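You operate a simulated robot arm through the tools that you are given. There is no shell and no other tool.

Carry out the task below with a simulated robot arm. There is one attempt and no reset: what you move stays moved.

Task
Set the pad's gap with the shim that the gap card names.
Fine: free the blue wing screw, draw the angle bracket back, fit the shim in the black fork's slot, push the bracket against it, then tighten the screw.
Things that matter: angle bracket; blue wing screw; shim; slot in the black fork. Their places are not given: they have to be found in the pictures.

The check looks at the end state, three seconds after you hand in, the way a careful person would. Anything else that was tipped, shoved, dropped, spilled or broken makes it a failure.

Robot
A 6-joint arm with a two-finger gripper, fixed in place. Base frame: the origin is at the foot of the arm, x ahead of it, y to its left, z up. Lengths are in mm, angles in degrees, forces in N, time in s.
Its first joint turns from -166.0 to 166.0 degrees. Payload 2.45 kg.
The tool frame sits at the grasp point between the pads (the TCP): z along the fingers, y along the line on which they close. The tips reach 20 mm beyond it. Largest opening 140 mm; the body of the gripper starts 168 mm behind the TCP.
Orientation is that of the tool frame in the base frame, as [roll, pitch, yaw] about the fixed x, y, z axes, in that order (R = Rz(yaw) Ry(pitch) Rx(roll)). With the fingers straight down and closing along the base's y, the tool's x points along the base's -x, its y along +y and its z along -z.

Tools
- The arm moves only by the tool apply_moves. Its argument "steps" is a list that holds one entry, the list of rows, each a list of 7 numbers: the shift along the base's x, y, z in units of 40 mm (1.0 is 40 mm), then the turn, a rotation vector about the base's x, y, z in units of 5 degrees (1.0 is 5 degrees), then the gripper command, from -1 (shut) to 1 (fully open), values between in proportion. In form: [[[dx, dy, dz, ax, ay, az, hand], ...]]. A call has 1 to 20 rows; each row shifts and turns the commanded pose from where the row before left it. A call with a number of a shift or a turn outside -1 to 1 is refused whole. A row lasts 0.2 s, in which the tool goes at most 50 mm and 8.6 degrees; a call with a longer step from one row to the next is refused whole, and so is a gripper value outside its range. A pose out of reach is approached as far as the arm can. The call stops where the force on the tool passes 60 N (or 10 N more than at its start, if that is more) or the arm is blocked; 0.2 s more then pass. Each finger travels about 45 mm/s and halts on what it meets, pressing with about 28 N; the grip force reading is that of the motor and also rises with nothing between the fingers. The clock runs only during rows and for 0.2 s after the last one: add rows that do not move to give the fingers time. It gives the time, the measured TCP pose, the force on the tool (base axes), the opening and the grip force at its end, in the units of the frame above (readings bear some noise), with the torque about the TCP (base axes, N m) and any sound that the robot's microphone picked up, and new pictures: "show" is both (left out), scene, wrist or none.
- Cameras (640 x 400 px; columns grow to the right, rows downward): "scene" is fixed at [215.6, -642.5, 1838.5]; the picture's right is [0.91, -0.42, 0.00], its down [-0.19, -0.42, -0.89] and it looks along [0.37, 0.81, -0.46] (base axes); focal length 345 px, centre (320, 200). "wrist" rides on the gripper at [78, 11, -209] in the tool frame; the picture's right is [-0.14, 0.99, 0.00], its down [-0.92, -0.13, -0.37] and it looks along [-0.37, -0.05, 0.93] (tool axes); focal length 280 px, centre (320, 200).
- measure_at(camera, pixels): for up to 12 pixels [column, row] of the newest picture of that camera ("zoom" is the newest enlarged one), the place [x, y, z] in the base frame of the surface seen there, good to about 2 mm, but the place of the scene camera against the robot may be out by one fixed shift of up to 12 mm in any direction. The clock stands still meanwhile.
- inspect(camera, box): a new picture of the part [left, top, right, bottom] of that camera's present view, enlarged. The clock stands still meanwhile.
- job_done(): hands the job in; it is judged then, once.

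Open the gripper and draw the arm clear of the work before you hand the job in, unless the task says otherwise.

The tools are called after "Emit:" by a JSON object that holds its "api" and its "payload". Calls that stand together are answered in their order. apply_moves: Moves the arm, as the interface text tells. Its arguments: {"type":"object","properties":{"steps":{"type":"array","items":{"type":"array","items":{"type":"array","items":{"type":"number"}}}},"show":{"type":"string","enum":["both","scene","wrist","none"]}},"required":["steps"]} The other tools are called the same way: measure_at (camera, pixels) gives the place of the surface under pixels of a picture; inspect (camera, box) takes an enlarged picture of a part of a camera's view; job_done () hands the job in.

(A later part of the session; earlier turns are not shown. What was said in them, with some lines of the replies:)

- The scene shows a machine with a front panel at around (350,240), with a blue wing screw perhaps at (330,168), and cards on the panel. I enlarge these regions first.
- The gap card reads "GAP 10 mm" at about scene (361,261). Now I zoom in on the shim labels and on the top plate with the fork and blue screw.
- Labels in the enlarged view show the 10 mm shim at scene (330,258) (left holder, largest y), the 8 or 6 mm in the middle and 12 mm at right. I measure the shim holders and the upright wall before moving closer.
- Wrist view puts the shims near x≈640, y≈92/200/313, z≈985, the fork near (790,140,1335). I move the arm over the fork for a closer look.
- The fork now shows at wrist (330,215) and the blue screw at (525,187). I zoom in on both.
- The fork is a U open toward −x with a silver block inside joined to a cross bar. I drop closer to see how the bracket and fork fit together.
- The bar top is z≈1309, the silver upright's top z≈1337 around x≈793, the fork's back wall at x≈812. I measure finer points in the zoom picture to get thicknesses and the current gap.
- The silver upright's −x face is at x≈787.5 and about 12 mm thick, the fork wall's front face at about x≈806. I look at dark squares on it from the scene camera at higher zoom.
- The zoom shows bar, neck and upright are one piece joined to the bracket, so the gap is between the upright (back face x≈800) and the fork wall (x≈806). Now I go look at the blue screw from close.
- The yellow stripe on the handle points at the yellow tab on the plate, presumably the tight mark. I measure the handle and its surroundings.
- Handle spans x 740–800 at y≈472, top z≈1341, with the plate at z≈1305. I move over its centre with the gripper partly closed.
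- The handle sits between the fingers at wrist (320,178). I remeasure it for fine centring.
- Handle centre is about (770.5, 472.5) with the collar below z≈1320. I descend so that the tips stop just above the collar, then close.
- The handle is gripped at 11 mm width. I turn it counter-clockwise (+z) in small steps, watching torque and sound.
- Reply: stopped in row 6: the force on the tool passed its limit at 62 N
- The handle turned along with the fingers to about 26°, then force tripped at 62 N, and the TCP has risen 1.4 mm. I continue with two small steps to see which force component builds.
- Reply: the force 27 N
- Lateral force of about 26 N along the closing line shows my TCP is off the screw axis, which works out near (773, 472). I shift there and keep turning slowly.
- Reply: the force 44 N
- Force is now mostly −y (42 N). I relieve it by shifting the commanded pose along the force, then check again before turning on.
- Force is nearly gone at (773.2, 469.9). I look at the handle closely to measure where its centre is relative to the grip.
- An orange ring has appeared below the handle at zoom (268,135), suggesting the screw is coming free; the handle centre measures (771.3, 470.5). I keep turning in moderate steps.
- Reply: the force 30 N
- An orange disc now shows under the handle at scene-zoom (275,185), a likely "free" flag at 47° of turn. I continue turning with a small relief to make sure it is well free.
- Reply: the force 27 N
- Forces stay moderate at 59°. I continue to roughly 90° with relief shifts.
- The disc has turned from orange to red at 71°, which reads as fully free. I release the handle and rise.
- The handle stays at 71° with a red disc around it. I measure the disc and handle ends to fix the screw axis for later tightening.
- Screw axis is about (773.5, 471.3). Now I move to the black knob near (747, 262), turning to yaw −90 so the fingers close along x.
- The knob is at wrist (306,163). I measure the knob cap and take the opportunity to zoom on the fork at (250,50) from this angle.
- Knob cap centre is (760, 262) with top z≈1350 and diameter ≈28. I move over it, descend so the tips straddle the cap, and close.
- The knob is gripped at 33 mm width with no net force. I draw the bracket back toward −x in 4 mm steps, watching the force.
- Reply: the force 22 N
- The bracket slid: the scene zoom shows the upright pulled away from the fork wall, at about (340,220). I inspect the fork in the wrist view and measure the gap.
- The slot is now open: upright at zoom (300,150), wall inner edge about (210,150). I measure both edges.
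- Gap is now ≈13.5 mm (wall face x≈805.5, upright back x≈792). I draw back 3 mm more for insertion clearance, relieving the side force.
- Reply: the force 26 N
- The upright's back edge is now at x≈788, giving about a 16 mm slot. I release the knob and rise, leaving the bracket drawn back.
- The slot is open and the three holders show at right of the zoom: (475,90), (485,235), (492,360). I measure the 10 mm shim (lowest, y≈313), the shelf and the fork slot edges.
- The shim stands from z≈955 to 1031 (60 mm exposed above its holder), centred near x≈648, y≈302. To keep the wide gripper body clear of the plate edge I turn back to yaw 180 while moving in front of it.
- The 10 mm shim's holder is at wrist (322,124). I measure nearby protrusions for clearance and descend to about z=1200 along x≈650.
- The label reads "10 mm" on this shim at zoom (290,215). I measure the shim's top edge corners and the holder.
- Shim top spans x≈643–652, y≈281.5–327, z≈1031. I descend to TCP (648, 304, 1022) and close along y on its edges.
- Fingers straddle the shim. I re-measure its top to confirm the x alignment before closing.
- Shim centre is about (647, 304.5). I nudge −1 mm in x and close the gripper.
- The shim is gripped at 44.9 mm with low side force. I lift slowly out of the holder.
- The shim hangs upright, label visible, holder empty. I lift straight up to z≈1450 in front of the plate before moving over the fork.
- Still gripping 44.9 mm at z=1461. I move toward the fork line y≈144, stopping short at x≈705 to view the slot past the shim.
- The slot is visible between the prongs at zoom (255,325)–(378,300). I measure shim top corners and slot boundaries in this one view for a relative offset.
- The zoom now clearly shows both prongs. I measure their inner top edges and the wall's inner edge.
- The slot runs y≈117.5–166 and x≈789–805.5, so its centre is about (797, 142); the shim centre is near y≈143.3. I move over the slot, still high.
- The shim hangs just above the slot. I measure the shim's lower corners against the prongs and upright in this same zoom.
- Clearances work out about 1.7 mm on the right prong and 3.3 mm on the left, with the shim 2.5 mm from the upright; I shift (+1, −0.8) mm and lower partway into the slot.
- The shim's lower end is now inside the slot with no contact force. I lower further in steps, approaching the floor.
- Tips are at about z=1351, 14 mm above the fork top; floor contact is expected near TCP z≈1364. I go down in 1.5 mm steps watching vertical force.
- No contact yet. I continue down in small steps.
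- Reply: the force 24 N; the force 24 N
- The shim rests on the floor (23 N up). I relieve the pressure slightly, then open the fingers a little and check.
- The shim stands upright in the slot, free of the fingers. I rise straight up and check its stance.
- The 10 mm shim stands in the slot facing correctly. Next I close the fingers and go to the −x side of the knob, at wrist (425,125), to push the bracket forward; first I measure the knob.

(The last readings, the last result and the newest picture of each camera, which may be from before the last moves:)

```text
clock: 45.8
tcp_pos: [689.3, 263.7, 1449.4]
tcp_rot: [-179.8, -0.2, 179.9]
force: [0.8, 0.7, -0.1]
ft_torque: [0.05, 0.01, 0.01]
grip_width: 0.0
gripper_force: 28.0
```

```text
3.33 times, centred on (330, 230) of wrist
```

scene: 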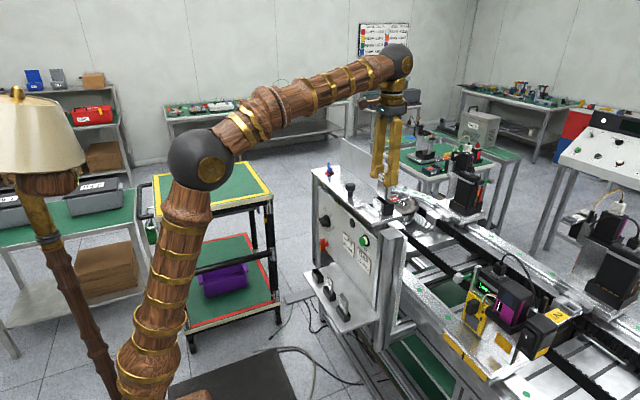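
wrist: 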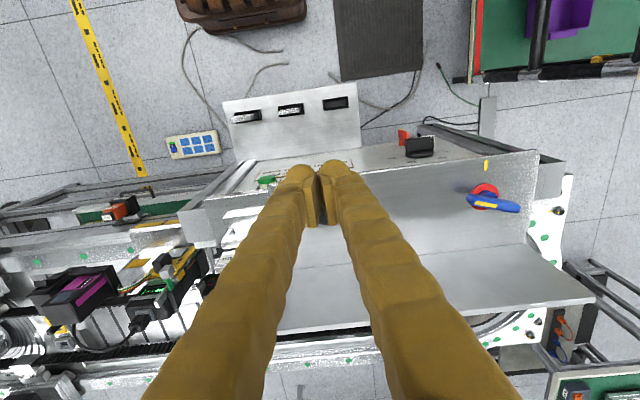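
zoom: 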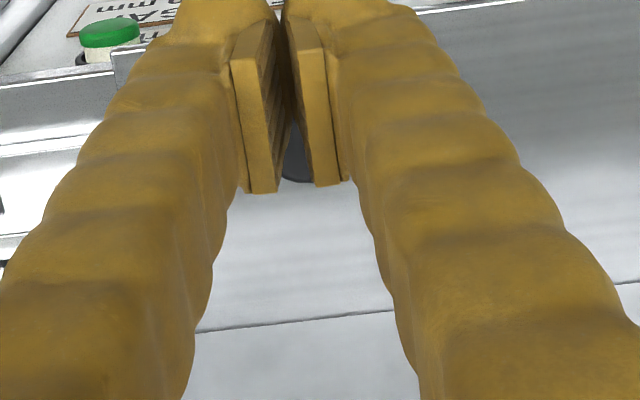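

Knob centre is (749, 261). I descend behind it (−x side) to tip height z≈1323 with 2 mm y correction.

Emit:
{"api": "apply_moves", "payload": {"steps": [[[0, -0.05, -0.9, 0, 0, 0, -1], [0, 0, -0.9, 0, 0, 0, -1], [0, 0, -0.85, 0, 0, 0, -1], [0, 0, 0, 0, 0, 0, -1]]], "show": "both"}}

Emit:
{"api": "inspect", "payload": {"camera": "scene", "box": [325, 160, 405, 220]}}

```text
clock: 46.8
tcp_pos: [690.4, 260.1, 1348.3]
tcp_rot: [-179.9, 0.0, 180.0]
force: [-0.1, 0.4, 0.6]
ft_torque: [-0.02, -0.01, 0.01]
grip_width: 0.0
gripper_force: 28.1
```

scene: 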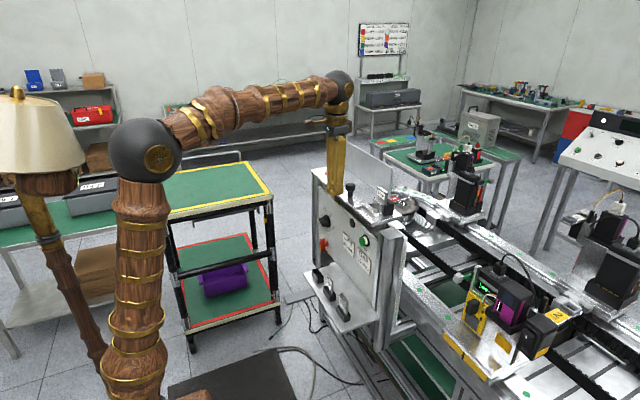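
wrist: 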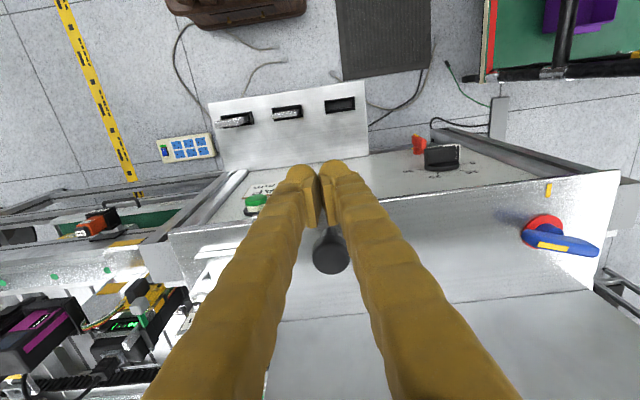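

```text
6.67 times, centred on (365, 190) of scene
```

zoom: 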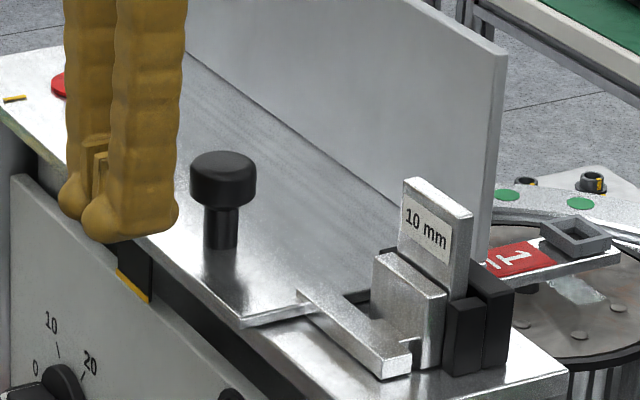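

The fingers are behind the knob. I lower 4 mm and advance in +x until near contact.

Emit:
{"api": "apply_moves", "payload": {"steps": [[[0, 0, -0.1, 0, 0, 0, -1], [0.25, 0, 0, 0, 0, 0, -1], [0.2, 0, 0, 0, 0, 0, -1], [0, 0, 0, 0, 0, 0, -1]]], "show": "none"}}

Emit:
{"api": "inspect", "payload": {"camera": "scene", "box": [325, 160, 405, 220]}}

```text
clock: 47.8
tcp_pos: [709.8, 261.5, 1343.2]
tcp_rot: [-179.8, -0.1, 179.9]
force: [0.3, -0.7, 0.0]
ft_torque: [0.0, -0.01, -0.02]
grip_width: 0.0
gripper_force: 28.2
```

```text
6.67 times, centred on (365, 190) of scene
```

zoom: 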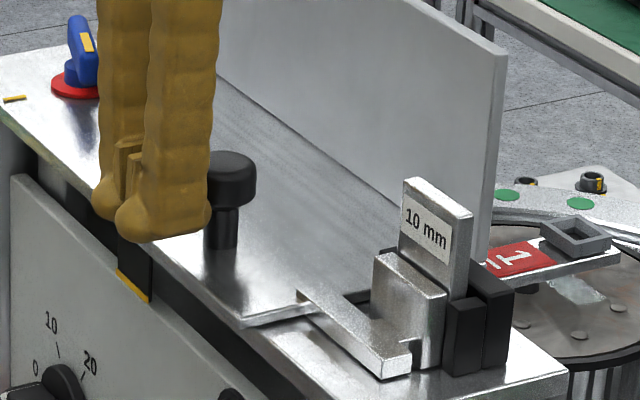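

Near contact with the knob. I advance in 2 mm steps and read the force.

Emit:
{"api": "apply_moves", "payload": {"steps": [[[0.05, 0, 0, 0, 0, 0, -1], [0.05, 0, 0, 0, 0, 0, -1], [0.05, 0, 0, 0, 0, 0, -1], [0.05, 0, 0, 0, 0, 0, -1], [0, 0, 0, 0, 0, 0, -1]]], "show": "none"}}

Emit:
{"api": "inspect", "payload": {"camera": "scene", "box": [325, 160, 405, 220]}}

```text
clock: 49.0
tcp_pos: [716.4, 260.8, 1342.8]
tcp_rot: [-179.9, -0.1, 180.0]
force: [-1.7, 1.7, -0.6]
ft_torque: [-0.01, 0.03, 0.02]
grip_width: 0.1
gripper_force: 28.1
```

```text
6.67 times, centred on (365, 190) of scene
```

zoom: 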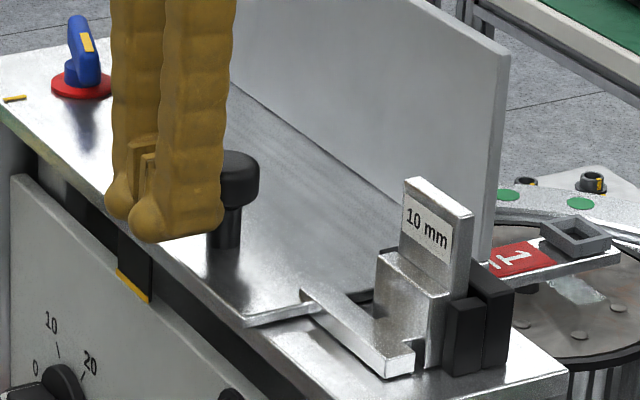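

The bracket has started to move with only ~2 N. I continue in 2 mm steps until the force rises as the shim seats.

Emit:
{"api": "apply_moves", "payload": {"steps": [[[0.05, 0, 0, 0, 0, 0, -1], [0.05, 0, 0, 0, 0, 0, -1], [0, 0, 0, 0, 0, 0, -1]]], "show": "none"}}

Emit:
{"api": "inspect", "payload": {"camera": "scene", "box": [350, 170, 410, 220]}}

```text
clock: 49.8
tcp_pos: [720.3, 262.0, 1341.4]
tcp_rot: [-179.8, -0.2, -179.9]
force: [-10.6, 0.4, -2.0]
ft_torque: [-0.04, 0.18, 0.11]
grip_width: 6.3
gripper_force: 29.6
```

```text
8.00 times, centred on (380, 195) of scene
```

zoom: 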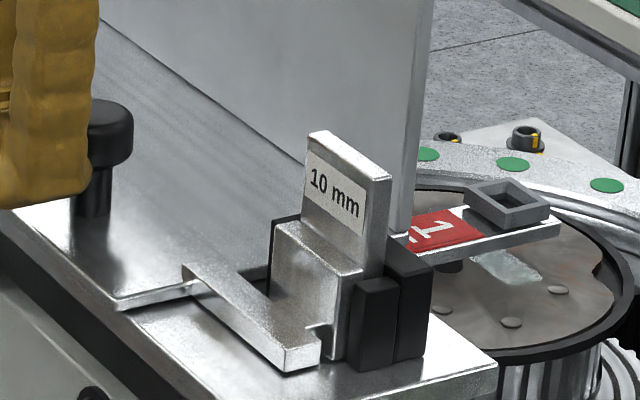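

The knob is wedging the closed fingers slightly (6 mm) at 10 N. I advance in 1 mm steps and watch the force and gap.

Emit:
{"api": "apply_moves", "payload": {"steps": [[[0.03, 0, 0, 0, 0, 0, -1], [0.03, 0, 0, 0, 0, 0, -1], [0, 0, 0, 0, 0, 0, -1]]], "show": "wrist"}}

Emit:
{"api": "inspect", "payload": {"camera": "scene", "box": [350, 170, 410, 220]}}

Emit:
{"api": "inspect", "payload": {"camera": "wrist", "box": [160, 200, 320, 340]}}

```text
clock: 50.5
tcp_pos: [720.7, 261.8, 1341.9]
tcp_rot: [-179.8, -0.5, -180.0]
force: [-17.9, -1.6, 3.0]
ft_torque: [-0.06, 0.11, 0.01]
grip_width: 5.9
gripper_force: 29.7
stopped in row 3: the force on the tool passed its limit at 63 N (the readings are from after the stop); the commanded pose is now the measured one
```

wrist: 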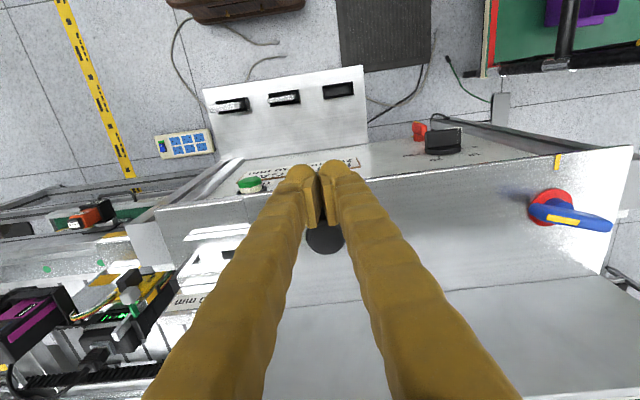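

```text
8.00 times, centred on (380, 195) of scene
```

zoom: 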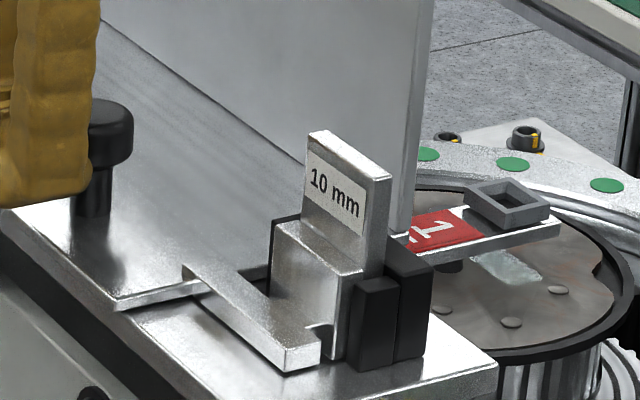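

```text
2.86 times, centred on (240, 270) of wrist
```

zoom: 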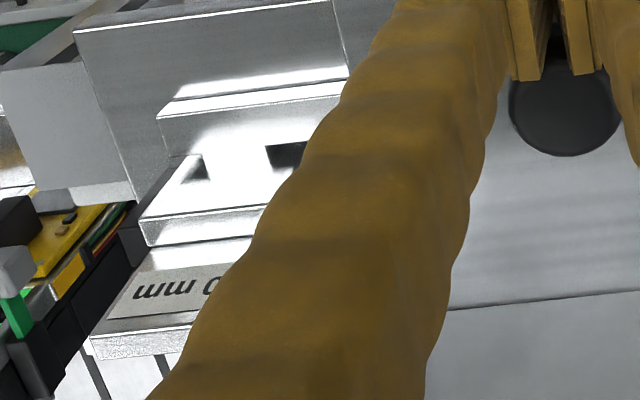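

Force spiked to 63 N with no further travel: the bracket is firm against the shim and wall. I back the fingers off, rise, and look at the gap from above.

Emit:
{"api": "apply_moves", "payload": {"steps": [[[-0.25, 0, 0, 0, 0, 0, -1], [-0.5, 0, 0, 0, 0, 0, -1], [0, 0, 0.9, 0, 0, 0, -1], [0, 0, 0.9, 0, 0, 0, -1], [0, 0, 0.9, 0, 0, 0, -1], [0.6, -0.8, 0, 0, 0, 0, -0.1], [0.6, -0.8, 0, 0, 0, 0, -0.1], [0.6, -0.7, 0, 0, 0, 0, -0.1], [0, -0.5, 0, 0, 0, 0, -0.1], [0, 0, 0, 0, 0, 0, -0.1]]], "show": "wrist"}}

Emit:
{"api": "inspect", "payload": {"camera": "wrist", "box": [280, 150, 380, 230]}}

Emit:
{"api": "inspect", "payload": {"camera": "scene", "box": [350, 170, 410, 220]}}

```text
clock: 52.7
tcp_pos: [763.0, 152.2, 1449.6]
tcp_rot: [-179.8, -0.4, 179.9]
force: [-0.2, -0.8, 0.6]
ft_torque: [-0.01, -0.01, -0.02]
grip_width: 63.2
gripper_force: 0.1
```

wrist: 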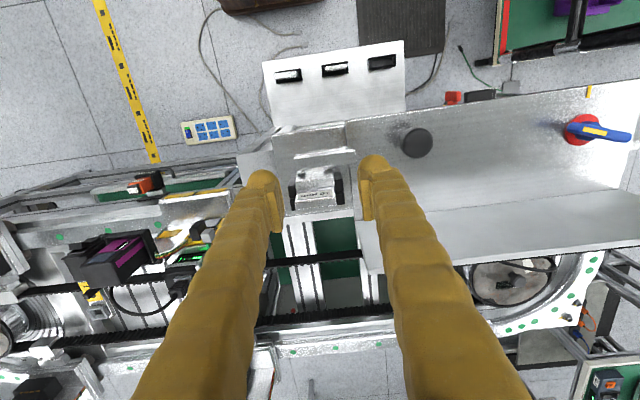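

```text
5.00 times, centred on (330, 190) of wrist
```

zoom: 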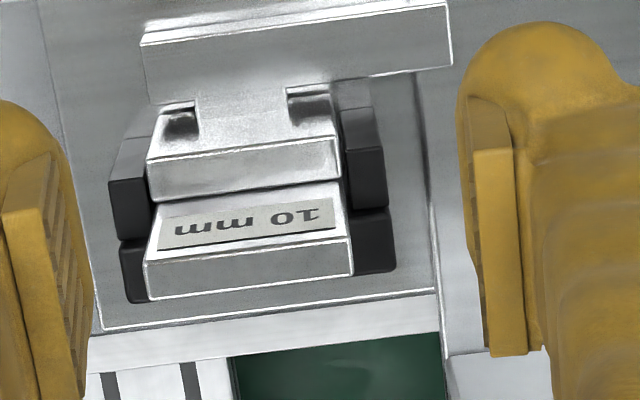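

```text
8.00 times, centred on (380, 195) of scene
```

zoom: 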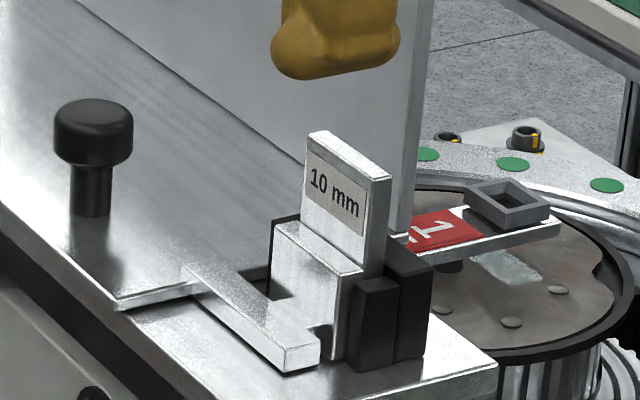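

The shim now sits tight behind the upright. I measure shim top, upright and wall positions to confirm the 10 mm seat.

Emit:
{"api": "measure_at", "payload": {"camera": "zoom", "pixels": [[250, 249], [250, 260], [250, 280], [250, 286], [250, 160], [250, 175], [250, 184], [250, 200], [130, 270], [375, 245], [155, 280], [345, 262]]}}

```text
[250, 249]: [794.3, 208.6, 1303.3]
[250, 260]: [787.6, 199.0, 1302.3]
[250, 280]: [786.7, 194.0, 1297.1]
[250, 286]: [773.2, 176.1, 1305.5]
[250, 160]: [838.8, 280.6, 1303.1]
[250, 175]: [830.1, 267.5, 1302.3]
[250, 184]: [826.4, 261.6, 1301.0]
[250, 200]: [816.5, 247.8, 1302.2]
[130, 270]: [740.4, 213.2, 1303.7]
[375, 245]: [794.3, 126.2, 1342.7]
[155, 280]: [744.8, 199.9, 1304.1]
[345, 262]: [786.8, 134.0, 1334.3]
```

Those points fell on the scene zoom; I retake the wrist zoom and measure there.

Emit:
{"api": "inspect", "payload": {"camera": "wrist", "box": [280, 150, 380, 230]}}

Emit:
{"api": "measure_at", "payload": {"camera": "zoom", "pixels": [[250, 252], [250, 262], [250, 282], [250, 286], [250, 160], [250, 175], [250, 184], [250, 200], [130, 270], [375, 245], [155, 280], [345, 262]]}}

```text
5.00 times, centred on (330, 190) of wrist
```

zoom: 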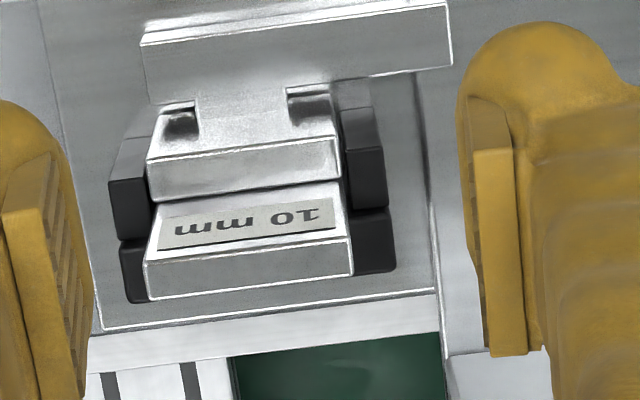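

```text
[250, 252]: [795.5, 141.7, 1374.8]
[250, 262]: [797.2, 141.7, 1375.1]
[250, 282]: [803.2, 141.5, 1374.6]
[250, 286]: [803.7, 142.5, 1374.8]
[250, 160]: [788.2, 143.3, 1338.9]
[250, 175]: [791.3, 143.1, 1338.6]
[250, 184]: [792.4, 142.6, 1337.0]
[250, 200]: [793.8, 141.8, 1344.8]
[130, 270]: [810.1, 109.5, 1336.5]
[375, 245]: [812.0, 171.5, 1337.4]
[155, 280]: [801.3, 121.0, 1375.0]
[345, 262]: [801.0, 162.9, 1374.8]
```

Shim spans x≈794.5–804.7 against the wall at ≈805 and the upright's back at ≈794: seated. Now I go to the blue screw, turning the gripper +71° to match the handle.

Emit:
{"api": "apply_moves", "payload": {"steps": [[[0.018, 0.53, 0, 0, 0, 0.947, -0.4], [0.018, 0.53, 0, 0, 0, 0.947, -0.4], [0.018, 0.53, 0, 0, 0, 0.947, -0.4], [0.018, 0.53, 0, 0, 0, 0.947, -0.4], [0.018, 0.53, 0, 0, 0, 0.947, -0.4], [0.018, 0.53, 0, 0, 0, 0.947, -0.4], [0.018, 0.53, 0, 0, 0, 0.947, -0.4], [0.018, 0.53, 0, 0, 0, 0.947, -0.4], [0.018, 0.53, 0, 0, 0, 0.947, -0.4], [0.018, 0.53, 0, 0, 0, 0.947, -0.4], [0.018, 0.53, 0, 0, 0, 0.947, -0.4], [0.018, 0.53, 0, 0, 0, 0.947, -0.4], [0.018, 0.53, 0, 0, 0, 0.947, -0.4], [0.018, 0.53, 0, 0, 0, 0.947, -0.4], [0.018, 0.53, 0, 0, 0, 0.947, -0.4], [0, 0, 0, 0, 0, 0, -0.4], [0, 0, -0.75, 0, 0, 0, -0.4], [0, 0, -0.7, 0, 0, 0, -0.4], [0, 0, 0, 0, 0, 0, -0.4]]], "show": "both"}}

Emit:
{"api": "inspect", "payload": {"camera": "wrist", "box": [260, 120, 400, 230]}}

```text
clock: 56.7
tcp_pos: [774.0, 466.3, 1392.7]
tcp_rot: [-179.7, -0.3, -109.1]
force: [0.3, 0.2, -0.4]
ft_torque: [0.01, -0.02, -0.03]
grip_width: 42.0
gripper_force: 0.1
```

scene: 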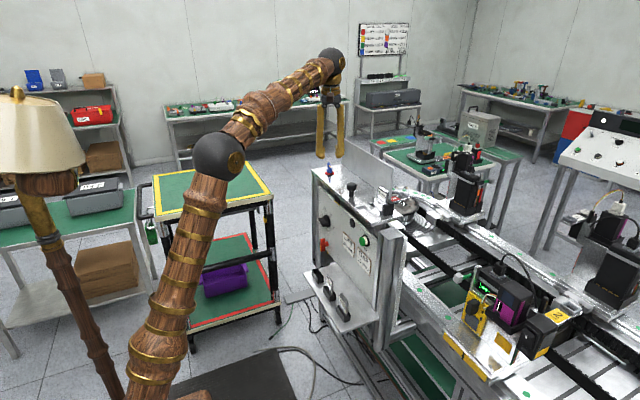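
wrist: 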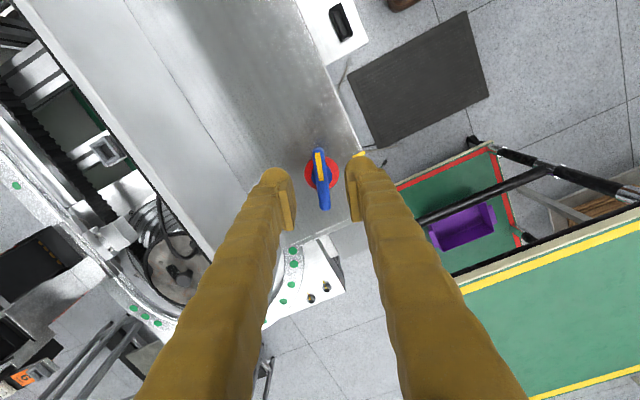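

```text
3.64 times, centred on (330, 175) of wrist
```

zoom: 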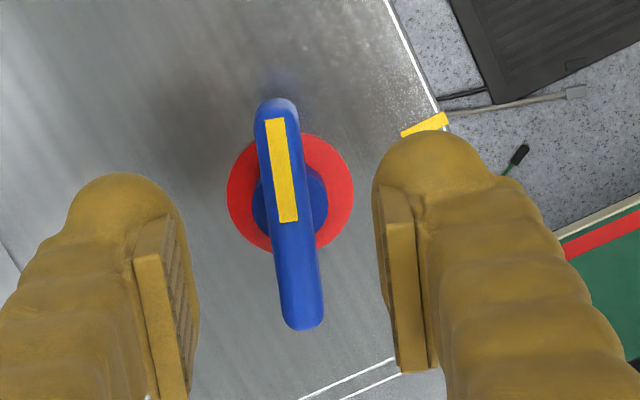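

The handle is between the fingers. I measure its ends and disc to centre precisely.

Emit:
{"api": "measure_at", "payload": {"camera": "zoom", "pixels": [[276, 105], [284, 160], [292, 220], [302, 322], [270, 230], [305, 225], [235, 200], [350, 185], [300, 140], [298, 270]]}}

```text
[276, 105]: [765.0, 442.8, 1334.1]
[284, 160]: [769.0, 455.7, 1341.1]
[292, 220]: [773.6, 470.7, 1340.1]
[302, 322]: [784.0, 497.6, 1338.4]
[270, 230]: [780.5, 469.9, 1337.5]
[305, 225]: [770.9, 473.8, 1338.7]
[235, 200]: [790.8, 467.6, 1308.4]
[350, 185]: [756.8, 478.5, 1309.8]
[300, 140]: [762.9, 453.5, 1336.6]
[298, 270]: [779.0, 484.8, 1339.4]
```

Handle centre is (774.3, 470.7), direction 71°. I shift +4 mm in y and read the pose before descending.

Emit:
{"api": "apply_moves", "payload": {"steps": [[[0, 0.1, 0, 0, 0, 0, -0.4], [0, 0, 0, 0, 0, 0, -0.4]]], "show": "none"}}

Emit:
{"api": "apply_moves", "payload": {"steps": [[[0, 0, 0, 0, 0, 0, -0.4]]], "show": "none"}}

Emit:
{"api": "apply_moves", "payload": {"steps": [[[0, 0, 0, 0, 0, 0, -0.4]]], "show": "none"}}

```text
clock: 57.3
tcp_pos: [773.1, 470.0, 1391.8]
tcp_rot: [-179.8, -0.4, -109.1]
force: [0.2, 0.2, -0.8]
ft_torque: [0.01, -0.02, -0.02]
grip_width: 42.0
gripper_force: 0.0
```

```text
clock: 57.7
tcp_pos: [773.7, 471.4, 1393.0]
tcp_rot: [-179.8, -0.4, -109.1]
force: [0.2, -0.1, -0.2]
ft_torque: [0.02, 0.02, -0.01]
grip_width: 42.0
gripper_force: 0.0
```

```text
clock: 58.1
tcp_pos: [773.1, 470.2, 1392.1]
tcp_rot: [-179.8, -0.3, -109.2]
force: [0.3, -0.2, 0.1]
ft_torque: [0.02, 0.0, 0.04]
grip_width: 41.8
gripper_force: 0.0
```

The pose averages (773.3, 470.5, 1392.3). I nudge onto the axis, descend to z≈1342 and close on the handle.

Emit:
{"api": "apply_moves", "payload": {"steps": [[[0.02, 0.01, -0.6, 0, 0, 0, -0.4], [0, 0, -0.5, 0, 0, 0, -0.4], [0, 0, -0.15, 0, 0, 0, -0.4], [0, 0, 0, 0, 0, 0, -0.4], [0, 0, 0, 0, 0, 0, -1], [0, 0, 0, 0, 0, 0, -1], [0, 0, 0, 0, 0, 0, -1], [0, 0, 0, 0, 0, 0, -1]]], "show": "wrist"}}

```text
clock: 59.9
tcp_pos: [774.5, 471.8, 1341.5]
tcp_rot: [-179.8, -0.4, -109.1]
force: [-3.9, -0.5, -1.2]
ft_torque: [0.02, 0.05, 0.02]
grip_width: 10.9
gripper_force: 38.5
```

wrist: 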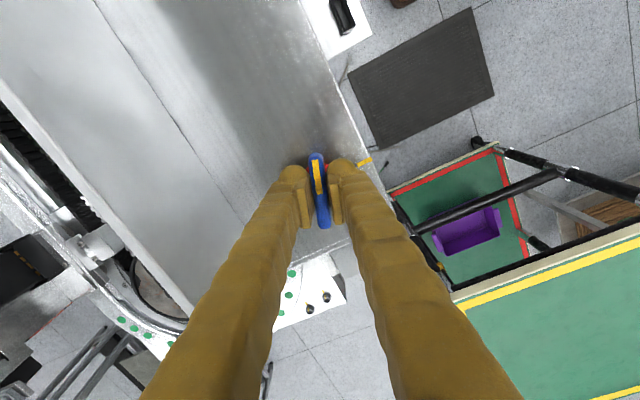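

Gripped with little side force. I now tighten clockwise (−z) in batches, checking side force.

Emit:
{"api": "apply_moves", "payload": {"steps": [[[0, 0, 0, 0, 0, -0.7, -1], [0, 0, 0, 0, 0, -0.7, -1], [0, 0, 0, 0, 0, -0.7, -1], [0, 0, 0, 0, 0, -0.7, -1]]], "show": "none"}}

```text
clock: 60.9
tcp_pos: [774.3, 471.7, 1342.1]
tcp_rot: [-179.9, -0.4, -123.1]
force: [-34.0, -5.8, -6.8]
ft_torque: [-0.23, 0.47, 0.04]
grip_width: 11.0
gripper_force: 38.3
```

Side force is −34 N in x; I relieve 1.4 mm and continue.

Emit:
{"api": "apply_moves", "payload": {"steps": [[[-0.035, -0.005, 0, 0, 0, 0, -1], [0, 0, 0, 0, 0, -0.7, -1], [0, 0, 0, 0, 0, -0.7, -1], [0, 0, 0, 0, 0, -0.7, -1]]], "show": "none"}}

Emit:
{"api": "inspect", "payload": {"camera": "scene", "box": [305, 150, 365, 200]}}

```text
clock: 61.9
tcp_pos: [773.5, 470.7, 1341.6]
tcp_rot: [-179.8, -0.3, -133.6]
force: [1.3, -0.6, -6.5]
ft_torque: [-0.06, 0.01, 0.02]
grip_width: 10.9
gripper_force: 37.5
```

```text
8.00 times, centred on (335, 175) of scene
```

zoom: 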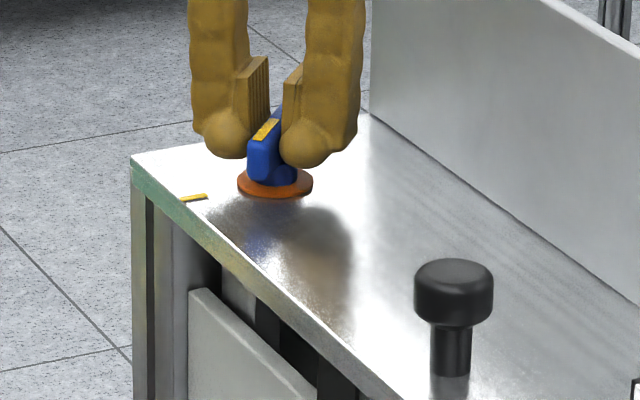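

The disc is back to orange at 46° remaining. I continue clockwise in batches.

Emit:
{"api": "apply_moves", "payload": {"steps": [[[0, 0, 0, 0, 0, -0.7, -1], [0, 0, 0, 0, 0, -0.7, -1], [0, 0, 0, 0, 0, -0.7, -1], [0, 0, 0, 0, 0, -0.7, -1]]], "show": "none"}}

```text
clock: 62.9
tcp_pos: [774.6, 473.0, 1342.2]
tcp_rot: [-179.9, -0.4, -147.6]
force: [-2.4, 4.3, -6.4]
ft_torque: [0.0, 0.01, 0.05]
grip_width: 11.0
gripper_force: 38.1
```

Forces stay small at 32° remaining. I keep turning toward the mark.

Emit:
{"api": "apply_moves", "payload": {"steps": [[[0, 0, 0, 0, 0, -0.7, -1], [0, 0, 0, 0, 0, -0.7, -1], [0, 0, 0, 0, 0, -0.7, -1], [0, 0, 0, 0, 0, -0.7, -1]]], "show": "none"}}

Emit:
{"api": "inspect", "payload": {"camera": "scene", "box": [305, 150, 365, 200]}}

```text
clock: 63.9
tcp_pos: [774.0, 471.8, 1341.7]
tcp_rot: [-179.7, -0.3, -161.6]
force: [2.3, 11.1, -2.1]
ft_torque: [0.1, -0.01, 0.07]
grip_width: 11.0
gripper_force: 37.9
```

```text
8.00 times, centred on (335, 175) of scene
```

zoom: 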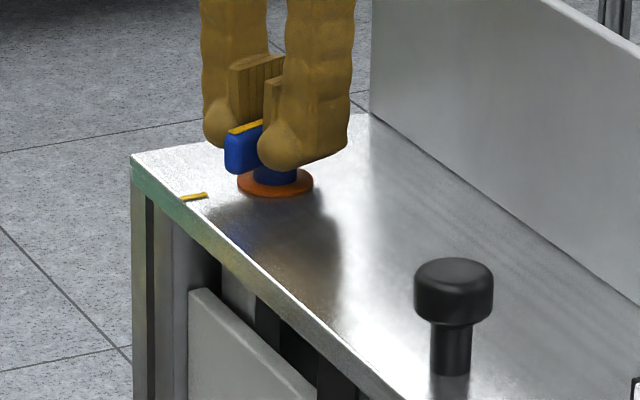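

The disc is still orange with about 18° to go and torque rising a little. I continue in smaller steps to the mark.

Emit:
{"api": "apply_moves", "payload": {"steps": [[[0, 0.01, 0, 0, 0, -0.7, -1], [0, 0, 0, 0, 0, -0.7, -1], [0, 0, 0, 0, 0, -0.7, -1], [0, 0, 0, 0, 0, -0.7, -1]]], "show": "none"}}

Emit:
{"api": "inspect", "payload": {"camera": "scene", "box": [305, 150, 365, 200]}}

```text
clock: 64.9
tcp_pos: [774.5, 472.2, 1342.9]
tcp_rot: [-179.8, -0.3, -175.6]
force: [14.7, 22.6, 9.0]
ft_torque: [0.25, -0.4, 0.07]
grip_width: 11.0
gripper_force: 38.5
```

```text
8.00 times, centred on (335, 175) of scene
```

zoom: 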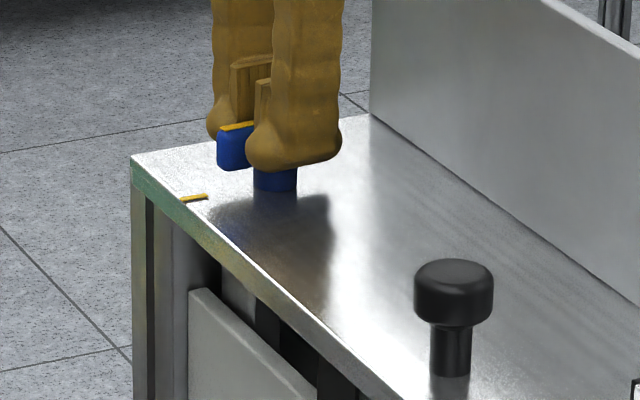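

The coloured disc is gone, so the screw counts as tight near the mark. I relieve side force and turn the last ~4–6° to full alignment.

Emit:
{"api": "apply_moves", "payload": {"steps": [[[0.02, 0.03, 0, 0, 0, 0, -1], [0, 0, 0, 0, 0, -0.5, -1], [0, 0, 0, 0, 0, -0.4, -1], [0, 0, 0, 0, 0, 0, -1]]], "show": "wrist"}}

Emit:
{"api": "inspect", "payload": {"camera": "wrist", "box": [270, 110, 380, 240]}}

```text
clock: 65.9
tcp_pos: [773.4, 472.4, 1342.4]
tcp_rot: [-179.8, -0.4, 179.9]
force: [9.7, 19.8, -1.0]
ft_torque: [0.2, -0.19, 0.07]
grip_width: 11.0
gripper_force: 37.8
```

wrist: 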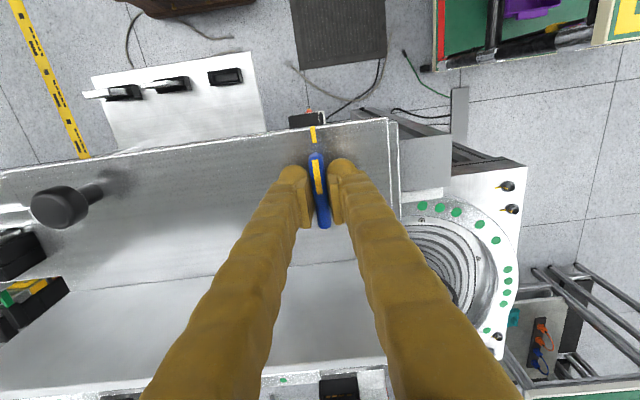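

```text
3.08 times, centred on (325, 175) of wrist
```

zoom: 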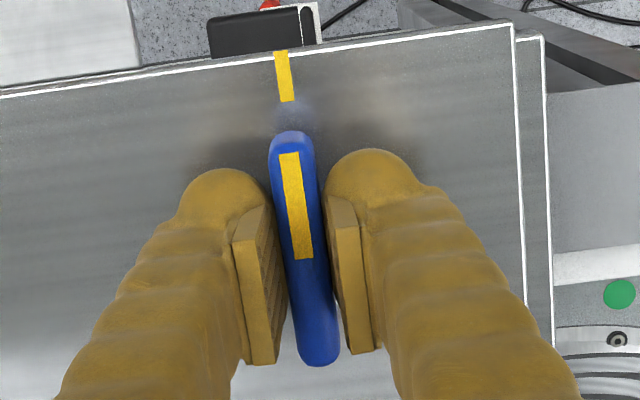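

The handle stripe lines up with the yellow mark. I try 3° more to check for the firm stop.

Emit:
{"api": "apply_moves", "payload": {"steps": [[[0.01, 0.02, 0, 0, 0, -0.3, -1], [0, 0, 0, 0, 0, -0.3, -1], [0, 0, 0, 0, 0, 0, -1]]], "show": "none"}}

Emit:
{"api": "inspect", "payload": {"camera": "wrist", "box": [270, 110, 380, 240]}}

```text
clock: 66.7
tcp_pos: [774.1, 473.1, 1342.6]
tcp_rot: [-179.7, -0.4, 176.9]
force: [-13.1, -11.6, -13.6]
ft_torque: [-0.07, 0.51, 0.01]
grip_width: 11.3
gripper_force: 38.0
```

```text
3.08 times, centred on (325, 175) of wrist
```

zoom: 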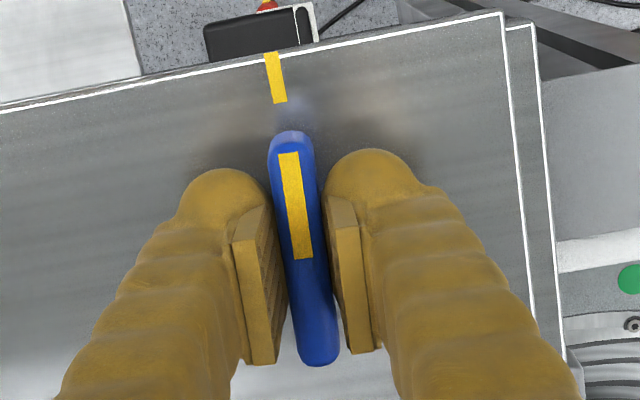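

The handle sits about at or slightly past the mark. I release it, rise and inspect the final state.

Emit:
{"api": "apply_moves", "payload": {"steps": [[[0, 0, 0, 0, 0, 0, -0.4], [0, 0, 0, 0, 0, 0, -0.4], [0, 0, 0, 0, 0, 0, -0.4], [0, 0, 0.5, 0, 0, 0, -0.4], [0, 0, 1, 0, 0, 0, -0.4], [-0.7, 0, 1, 0, 0, 0, -0.4], [-0.7, 0, 0, 0, 0, 0, -0.4], [0, 0, 0, 0, 0, 0, -0.4]]], "show": "both"}}

Emit:
{"api": "inspect", "payload": {"camera": "wrist", "box": [250, 140, 390, 240]}}

Emit:
{"api": "inspect", "payload": {"camera": "scene", "box": [305, 150, 415, 230]}}

```text
clock: 68.5
tcp_pos: [717.4, 473.5, 1443.9]
tcp_rot: [-179.8, -0.4, 176.9]
force: [-0.2, -0.4, -0.9]
ft_torque: [-0.02, -0.02, -0.02]
grip_width: 42.1
gripper_force: 0.0
```

scene: 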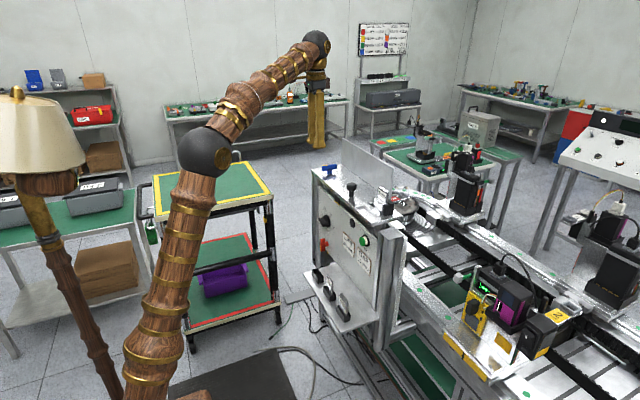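
wrist: 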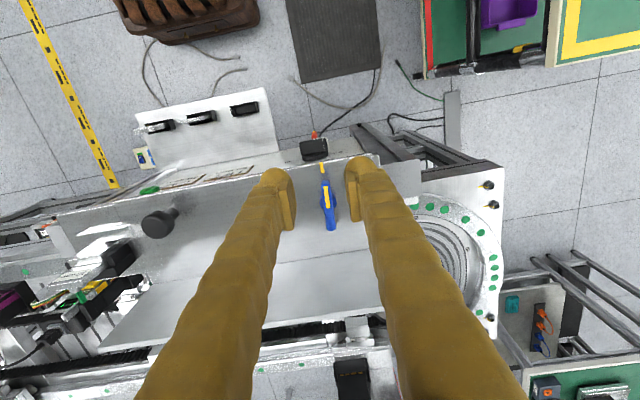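

```text
4.00 times, centred on (320, 190) of wrist
```

zoom: 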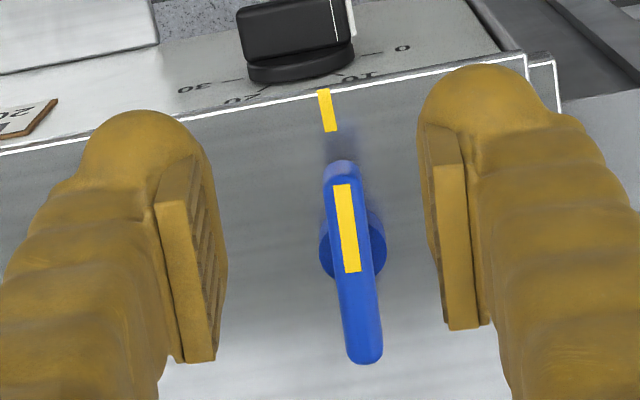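

```text
5.00 times, centred on (360, 190) of scene
```

zoom: 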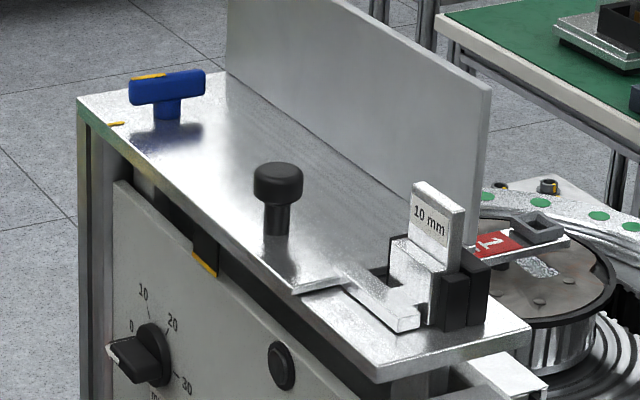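

The disc is hidden as at the start and the stripe faces the mark. I measure the handle angle and then recheck the fork from closer.

Emit:
{"api": "measure_at", "payload": {"camera": "wrist", "pixels": [[325, 182], [327, 198], [329, 214], [331, 226], [322, 168], [332, 202], [320, 202]]}}

Emit:
{"api": "apply_moves", "payload": {"steps": [[[0.05, -0.9, 0, 0, 0, 0.3, -0.1], [0.05, -0.9, 0, 0, 0, 0.3, -0.1], [0.05, -0.9, 0, 0, 0, 0, -0.1], [0.1, -0.9, 0, 0, 0, 0, -0.1], [0.1, -0.9, 0, 0, 0, 0, -0.1], [0.1, -0.9, 0, 0, 0, 0, -0.1], [0.1, -0.9, 0, 0, 0, 0, -0.1], [0.2, -0.9, 0, 0, 0, 0, -0.1], [0.2, -0.9, 0, 0, 0, 0, -0.1], [0, 0, 0, 0, 0, 0, -0.1]]], "show": "wrist"}}

Emit:
{"api": "inspect", "payload": {"camera": "wrist", "box": [270, 160, 370, 240]}}

```text
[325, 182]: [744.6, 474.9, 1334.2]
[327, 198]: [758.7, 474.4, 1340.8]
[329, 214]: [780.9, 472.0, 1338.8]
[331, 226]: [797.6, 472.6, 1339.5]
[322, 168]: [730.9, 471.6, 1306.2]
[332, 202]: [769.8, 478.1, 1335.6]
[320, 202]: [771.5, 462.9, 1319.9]
```

```text
clock: 70.7
tcp_pos: [755.0, 148.6, 1440.0]
tcp_rot: [-179.8, -0.4, -179.9]
force: [-0.5, 0.1, 0.1]
ft_torque: [0.01, -0.03, 0.02]
grip_width: 63.0
gripper_force: 0.0
```

wrist: 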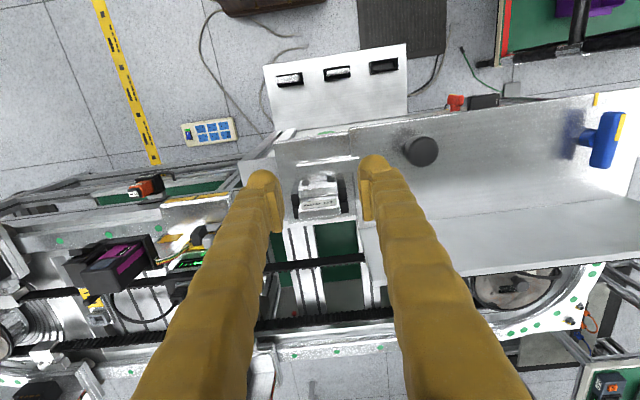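

```text
5.00 times, centred on (320, 200) of wrist
```

zoom: 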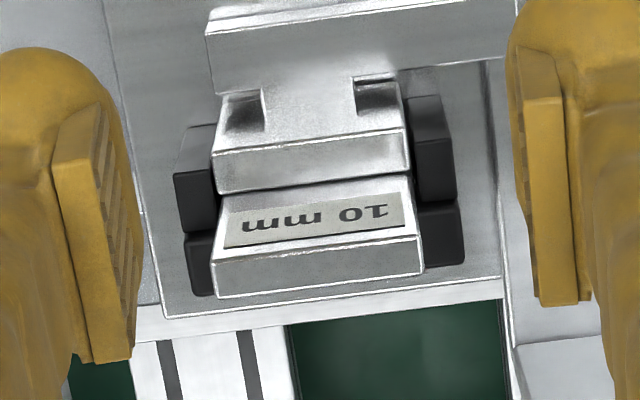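

Handle reads −2.5° (just past the mark, i.e. tight). I measure the shim and upright once more, and look at the contact from a lower scene zoom.

Emit:
{"api": "measure_at", "payload": {"camera": "zoom", "pixels": [[320, 248], [320, 258], [320, 275], [320, 281], [320, 145], [320, 160], [320, 175], [320, 190], [200, 260], [445, 235], [215, 280], [415, 255]]}}

Emit:
{"api": "inspect", "payload": {"camera": "scene", "box": [366, 180, 406, 220]}}

```text
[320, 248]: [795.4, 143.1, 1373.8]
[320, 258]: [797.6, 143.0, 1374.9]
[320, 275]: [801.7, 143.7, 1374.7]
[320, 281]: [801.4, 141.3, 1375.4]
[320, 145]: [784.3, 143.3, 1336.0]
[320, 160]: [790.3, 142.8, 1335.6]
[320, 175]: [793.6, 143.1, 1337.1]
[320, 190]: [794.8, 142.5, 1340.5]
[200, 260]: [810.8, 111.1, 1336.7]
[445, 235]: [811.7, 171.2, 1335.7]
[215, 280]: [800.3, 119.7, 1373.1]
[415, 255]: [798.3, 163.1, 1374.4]
```

```text
10.00 times, centred on (386, 200) of scene
```

zoom: 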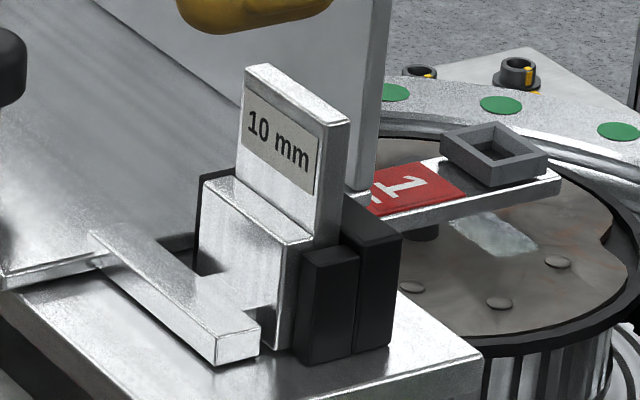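

No gap is visible. To be certain, I raise and move further +x so the wrist camera looks straight down on the fork.

Emit:
{"api": "apply_moves", "payload": {"steps": [[[0, 0, 0.8, 0, 0, 0, -0.1], [0, 0, 0.7, 0, 0, 0, -0.1], [0.9, 0, 0, 0, 0, 0, -0.1], [0.9, 0, 0, 0, 0, 0, -0.1], [0.9, 0, 0, 0, 0, 0, -0.1], [0, 0, 0, 0, 0, 0, -0.1], [0, 0, 0, 0, 0, 0, -0.1]]], "show": "wrist"}}

Emit:
{"api": "inspect", "payload": {"camera": "wrist", "box": [285, 70, 365, 130]}}

```text
clock: 72.3
tcp_pos: [855.1, 149.1, 1488.8]
tcp_rot: [-179.9, 0.0, 179.8]
force: [0.2, -0.3, -0.7]
ft_torque: [0.0, -0.03, 0.01]
grip_width: 63.1
gripper_force: 0.0
out of reach, approached as far as the arm can: row 5
```

wrist: 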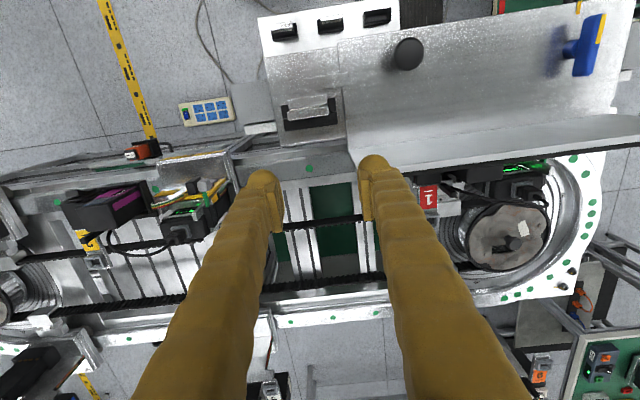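

```text
6.67 times, centred on (325, 100) of wrist
```

zoom: 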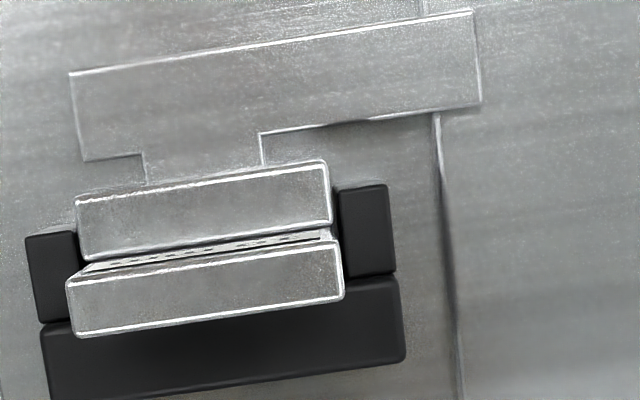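

From above, upright, shim and wall sit parallel with no visible gap. I withdraw the arm to a clear place near its start and open the gripper.

Emit:
{"api": "apply_moves", "payload": {"steps": [[[-0.9, 0, 0.3, 0, 0, 0, -0.1], [-0.9, 0, 0.3, 0, 0, 0, -0.1], [-0.9, 0, 0.3, 0, 0, 0, -0.1], [-0.9, 0, 0.3, 0, 0, 0, 0.2], [-0.9, 0.2, 0.3, 0, 0, 0, 0.6], [-0.9, 0.3, 0.3, 0, 0, 0, 1], [-0.9, 0.3, 0, 0, 0, 0, 1], [-0.9, 0.3, 0, 0, 0, 0, 1], [-0.9, 0.3, 0, 0, 0, 0, 1], [0, 0, 0, 0, 0, 0, 1], [0, 0, 0, 0, 0, 0, 1]]], "show": "both"}}

Emit:
{"api": "inspect", "payload": {"camera": "scene", "box": [300, 150, 420, 330]}}

Emit:
{"api": "inspect", "payload": {"camera": "scene", "box": [305, 150, 415, 230]}}

```text
clock: 74.7
tcp_pos: [532.2, 203.5, 1559.8]
tcp_rot: [-179.7, -0.3, 179.9]
force: [0.3, -0.2, 0.8]
ft_torque: [-0.03, 0.0, 0.01]
grip_width: 139.8
gripper_force: 0.1
```

scene: 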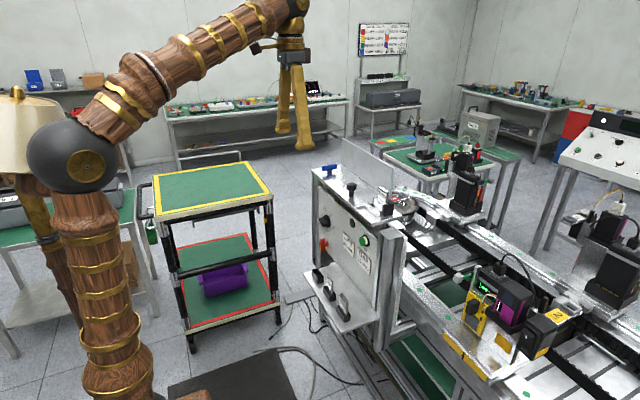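
wrist: 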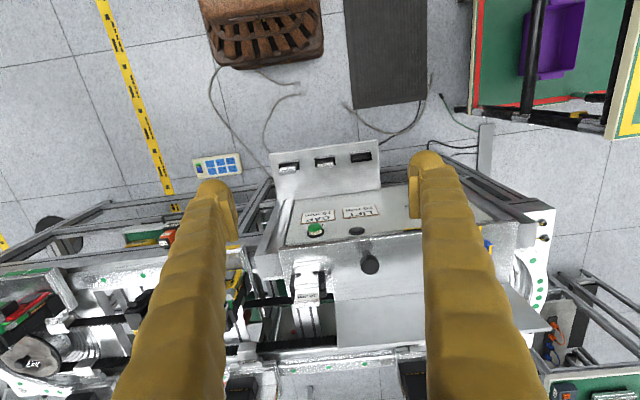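

```text
2.22 times, centred on (360, 240) of scene
```

zoom: 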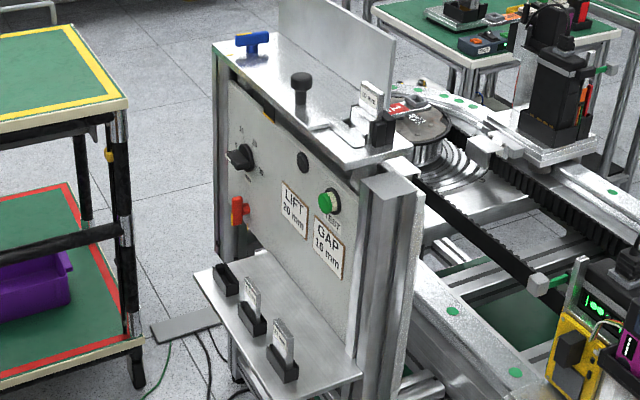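

```text
5.00 times, centred on (360, 190) of scene
```

zoom: 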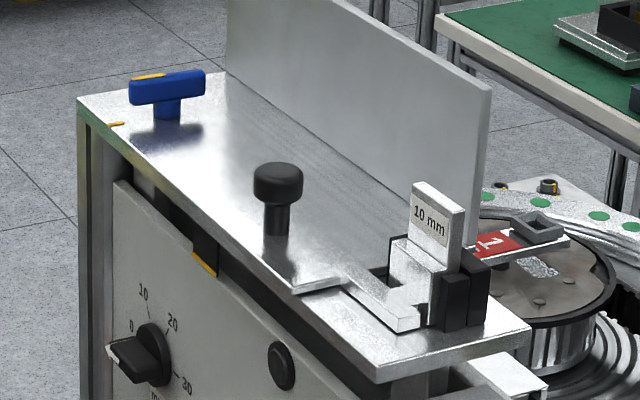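

The 10 mm shim is in the fork's slot with the bracket against it, the blue screw is back at its mark with no coloured disc showing, the other shims are untouched, and the arm is clear with the gripper open. I hand in the job.

Emit:
{"api": "job_done", "payload": {}}

```text
The job is handed in.
```

The pad's gap is set with the 10 mm shim, which is the one the gap card names, and the job is handed in. The result of the check hasn't come back to me.

- **Shim:** it stands in the black fork's slot. The bracket's upright is against one side and the fork's back wall is against the other. A view from almost directly above showed no gap.
- **Bracket:** I pushed it forward until the force spiked to 63 N with no further travel. It held that position while the screw was tightened.
- **Blue wing screw:** it is tightened about 2.5° past its yellow mark. It met no hard stop at the mark. The coloured disc that appeared when the screw was loose is hidden again, as it was at the start. I did not pull on the bracket afterwards to test the clamp.
- **Everything else:** the other two shims are still in their holders, and I did not touch the lift dial. The arm is clear of the work with the gripper open.
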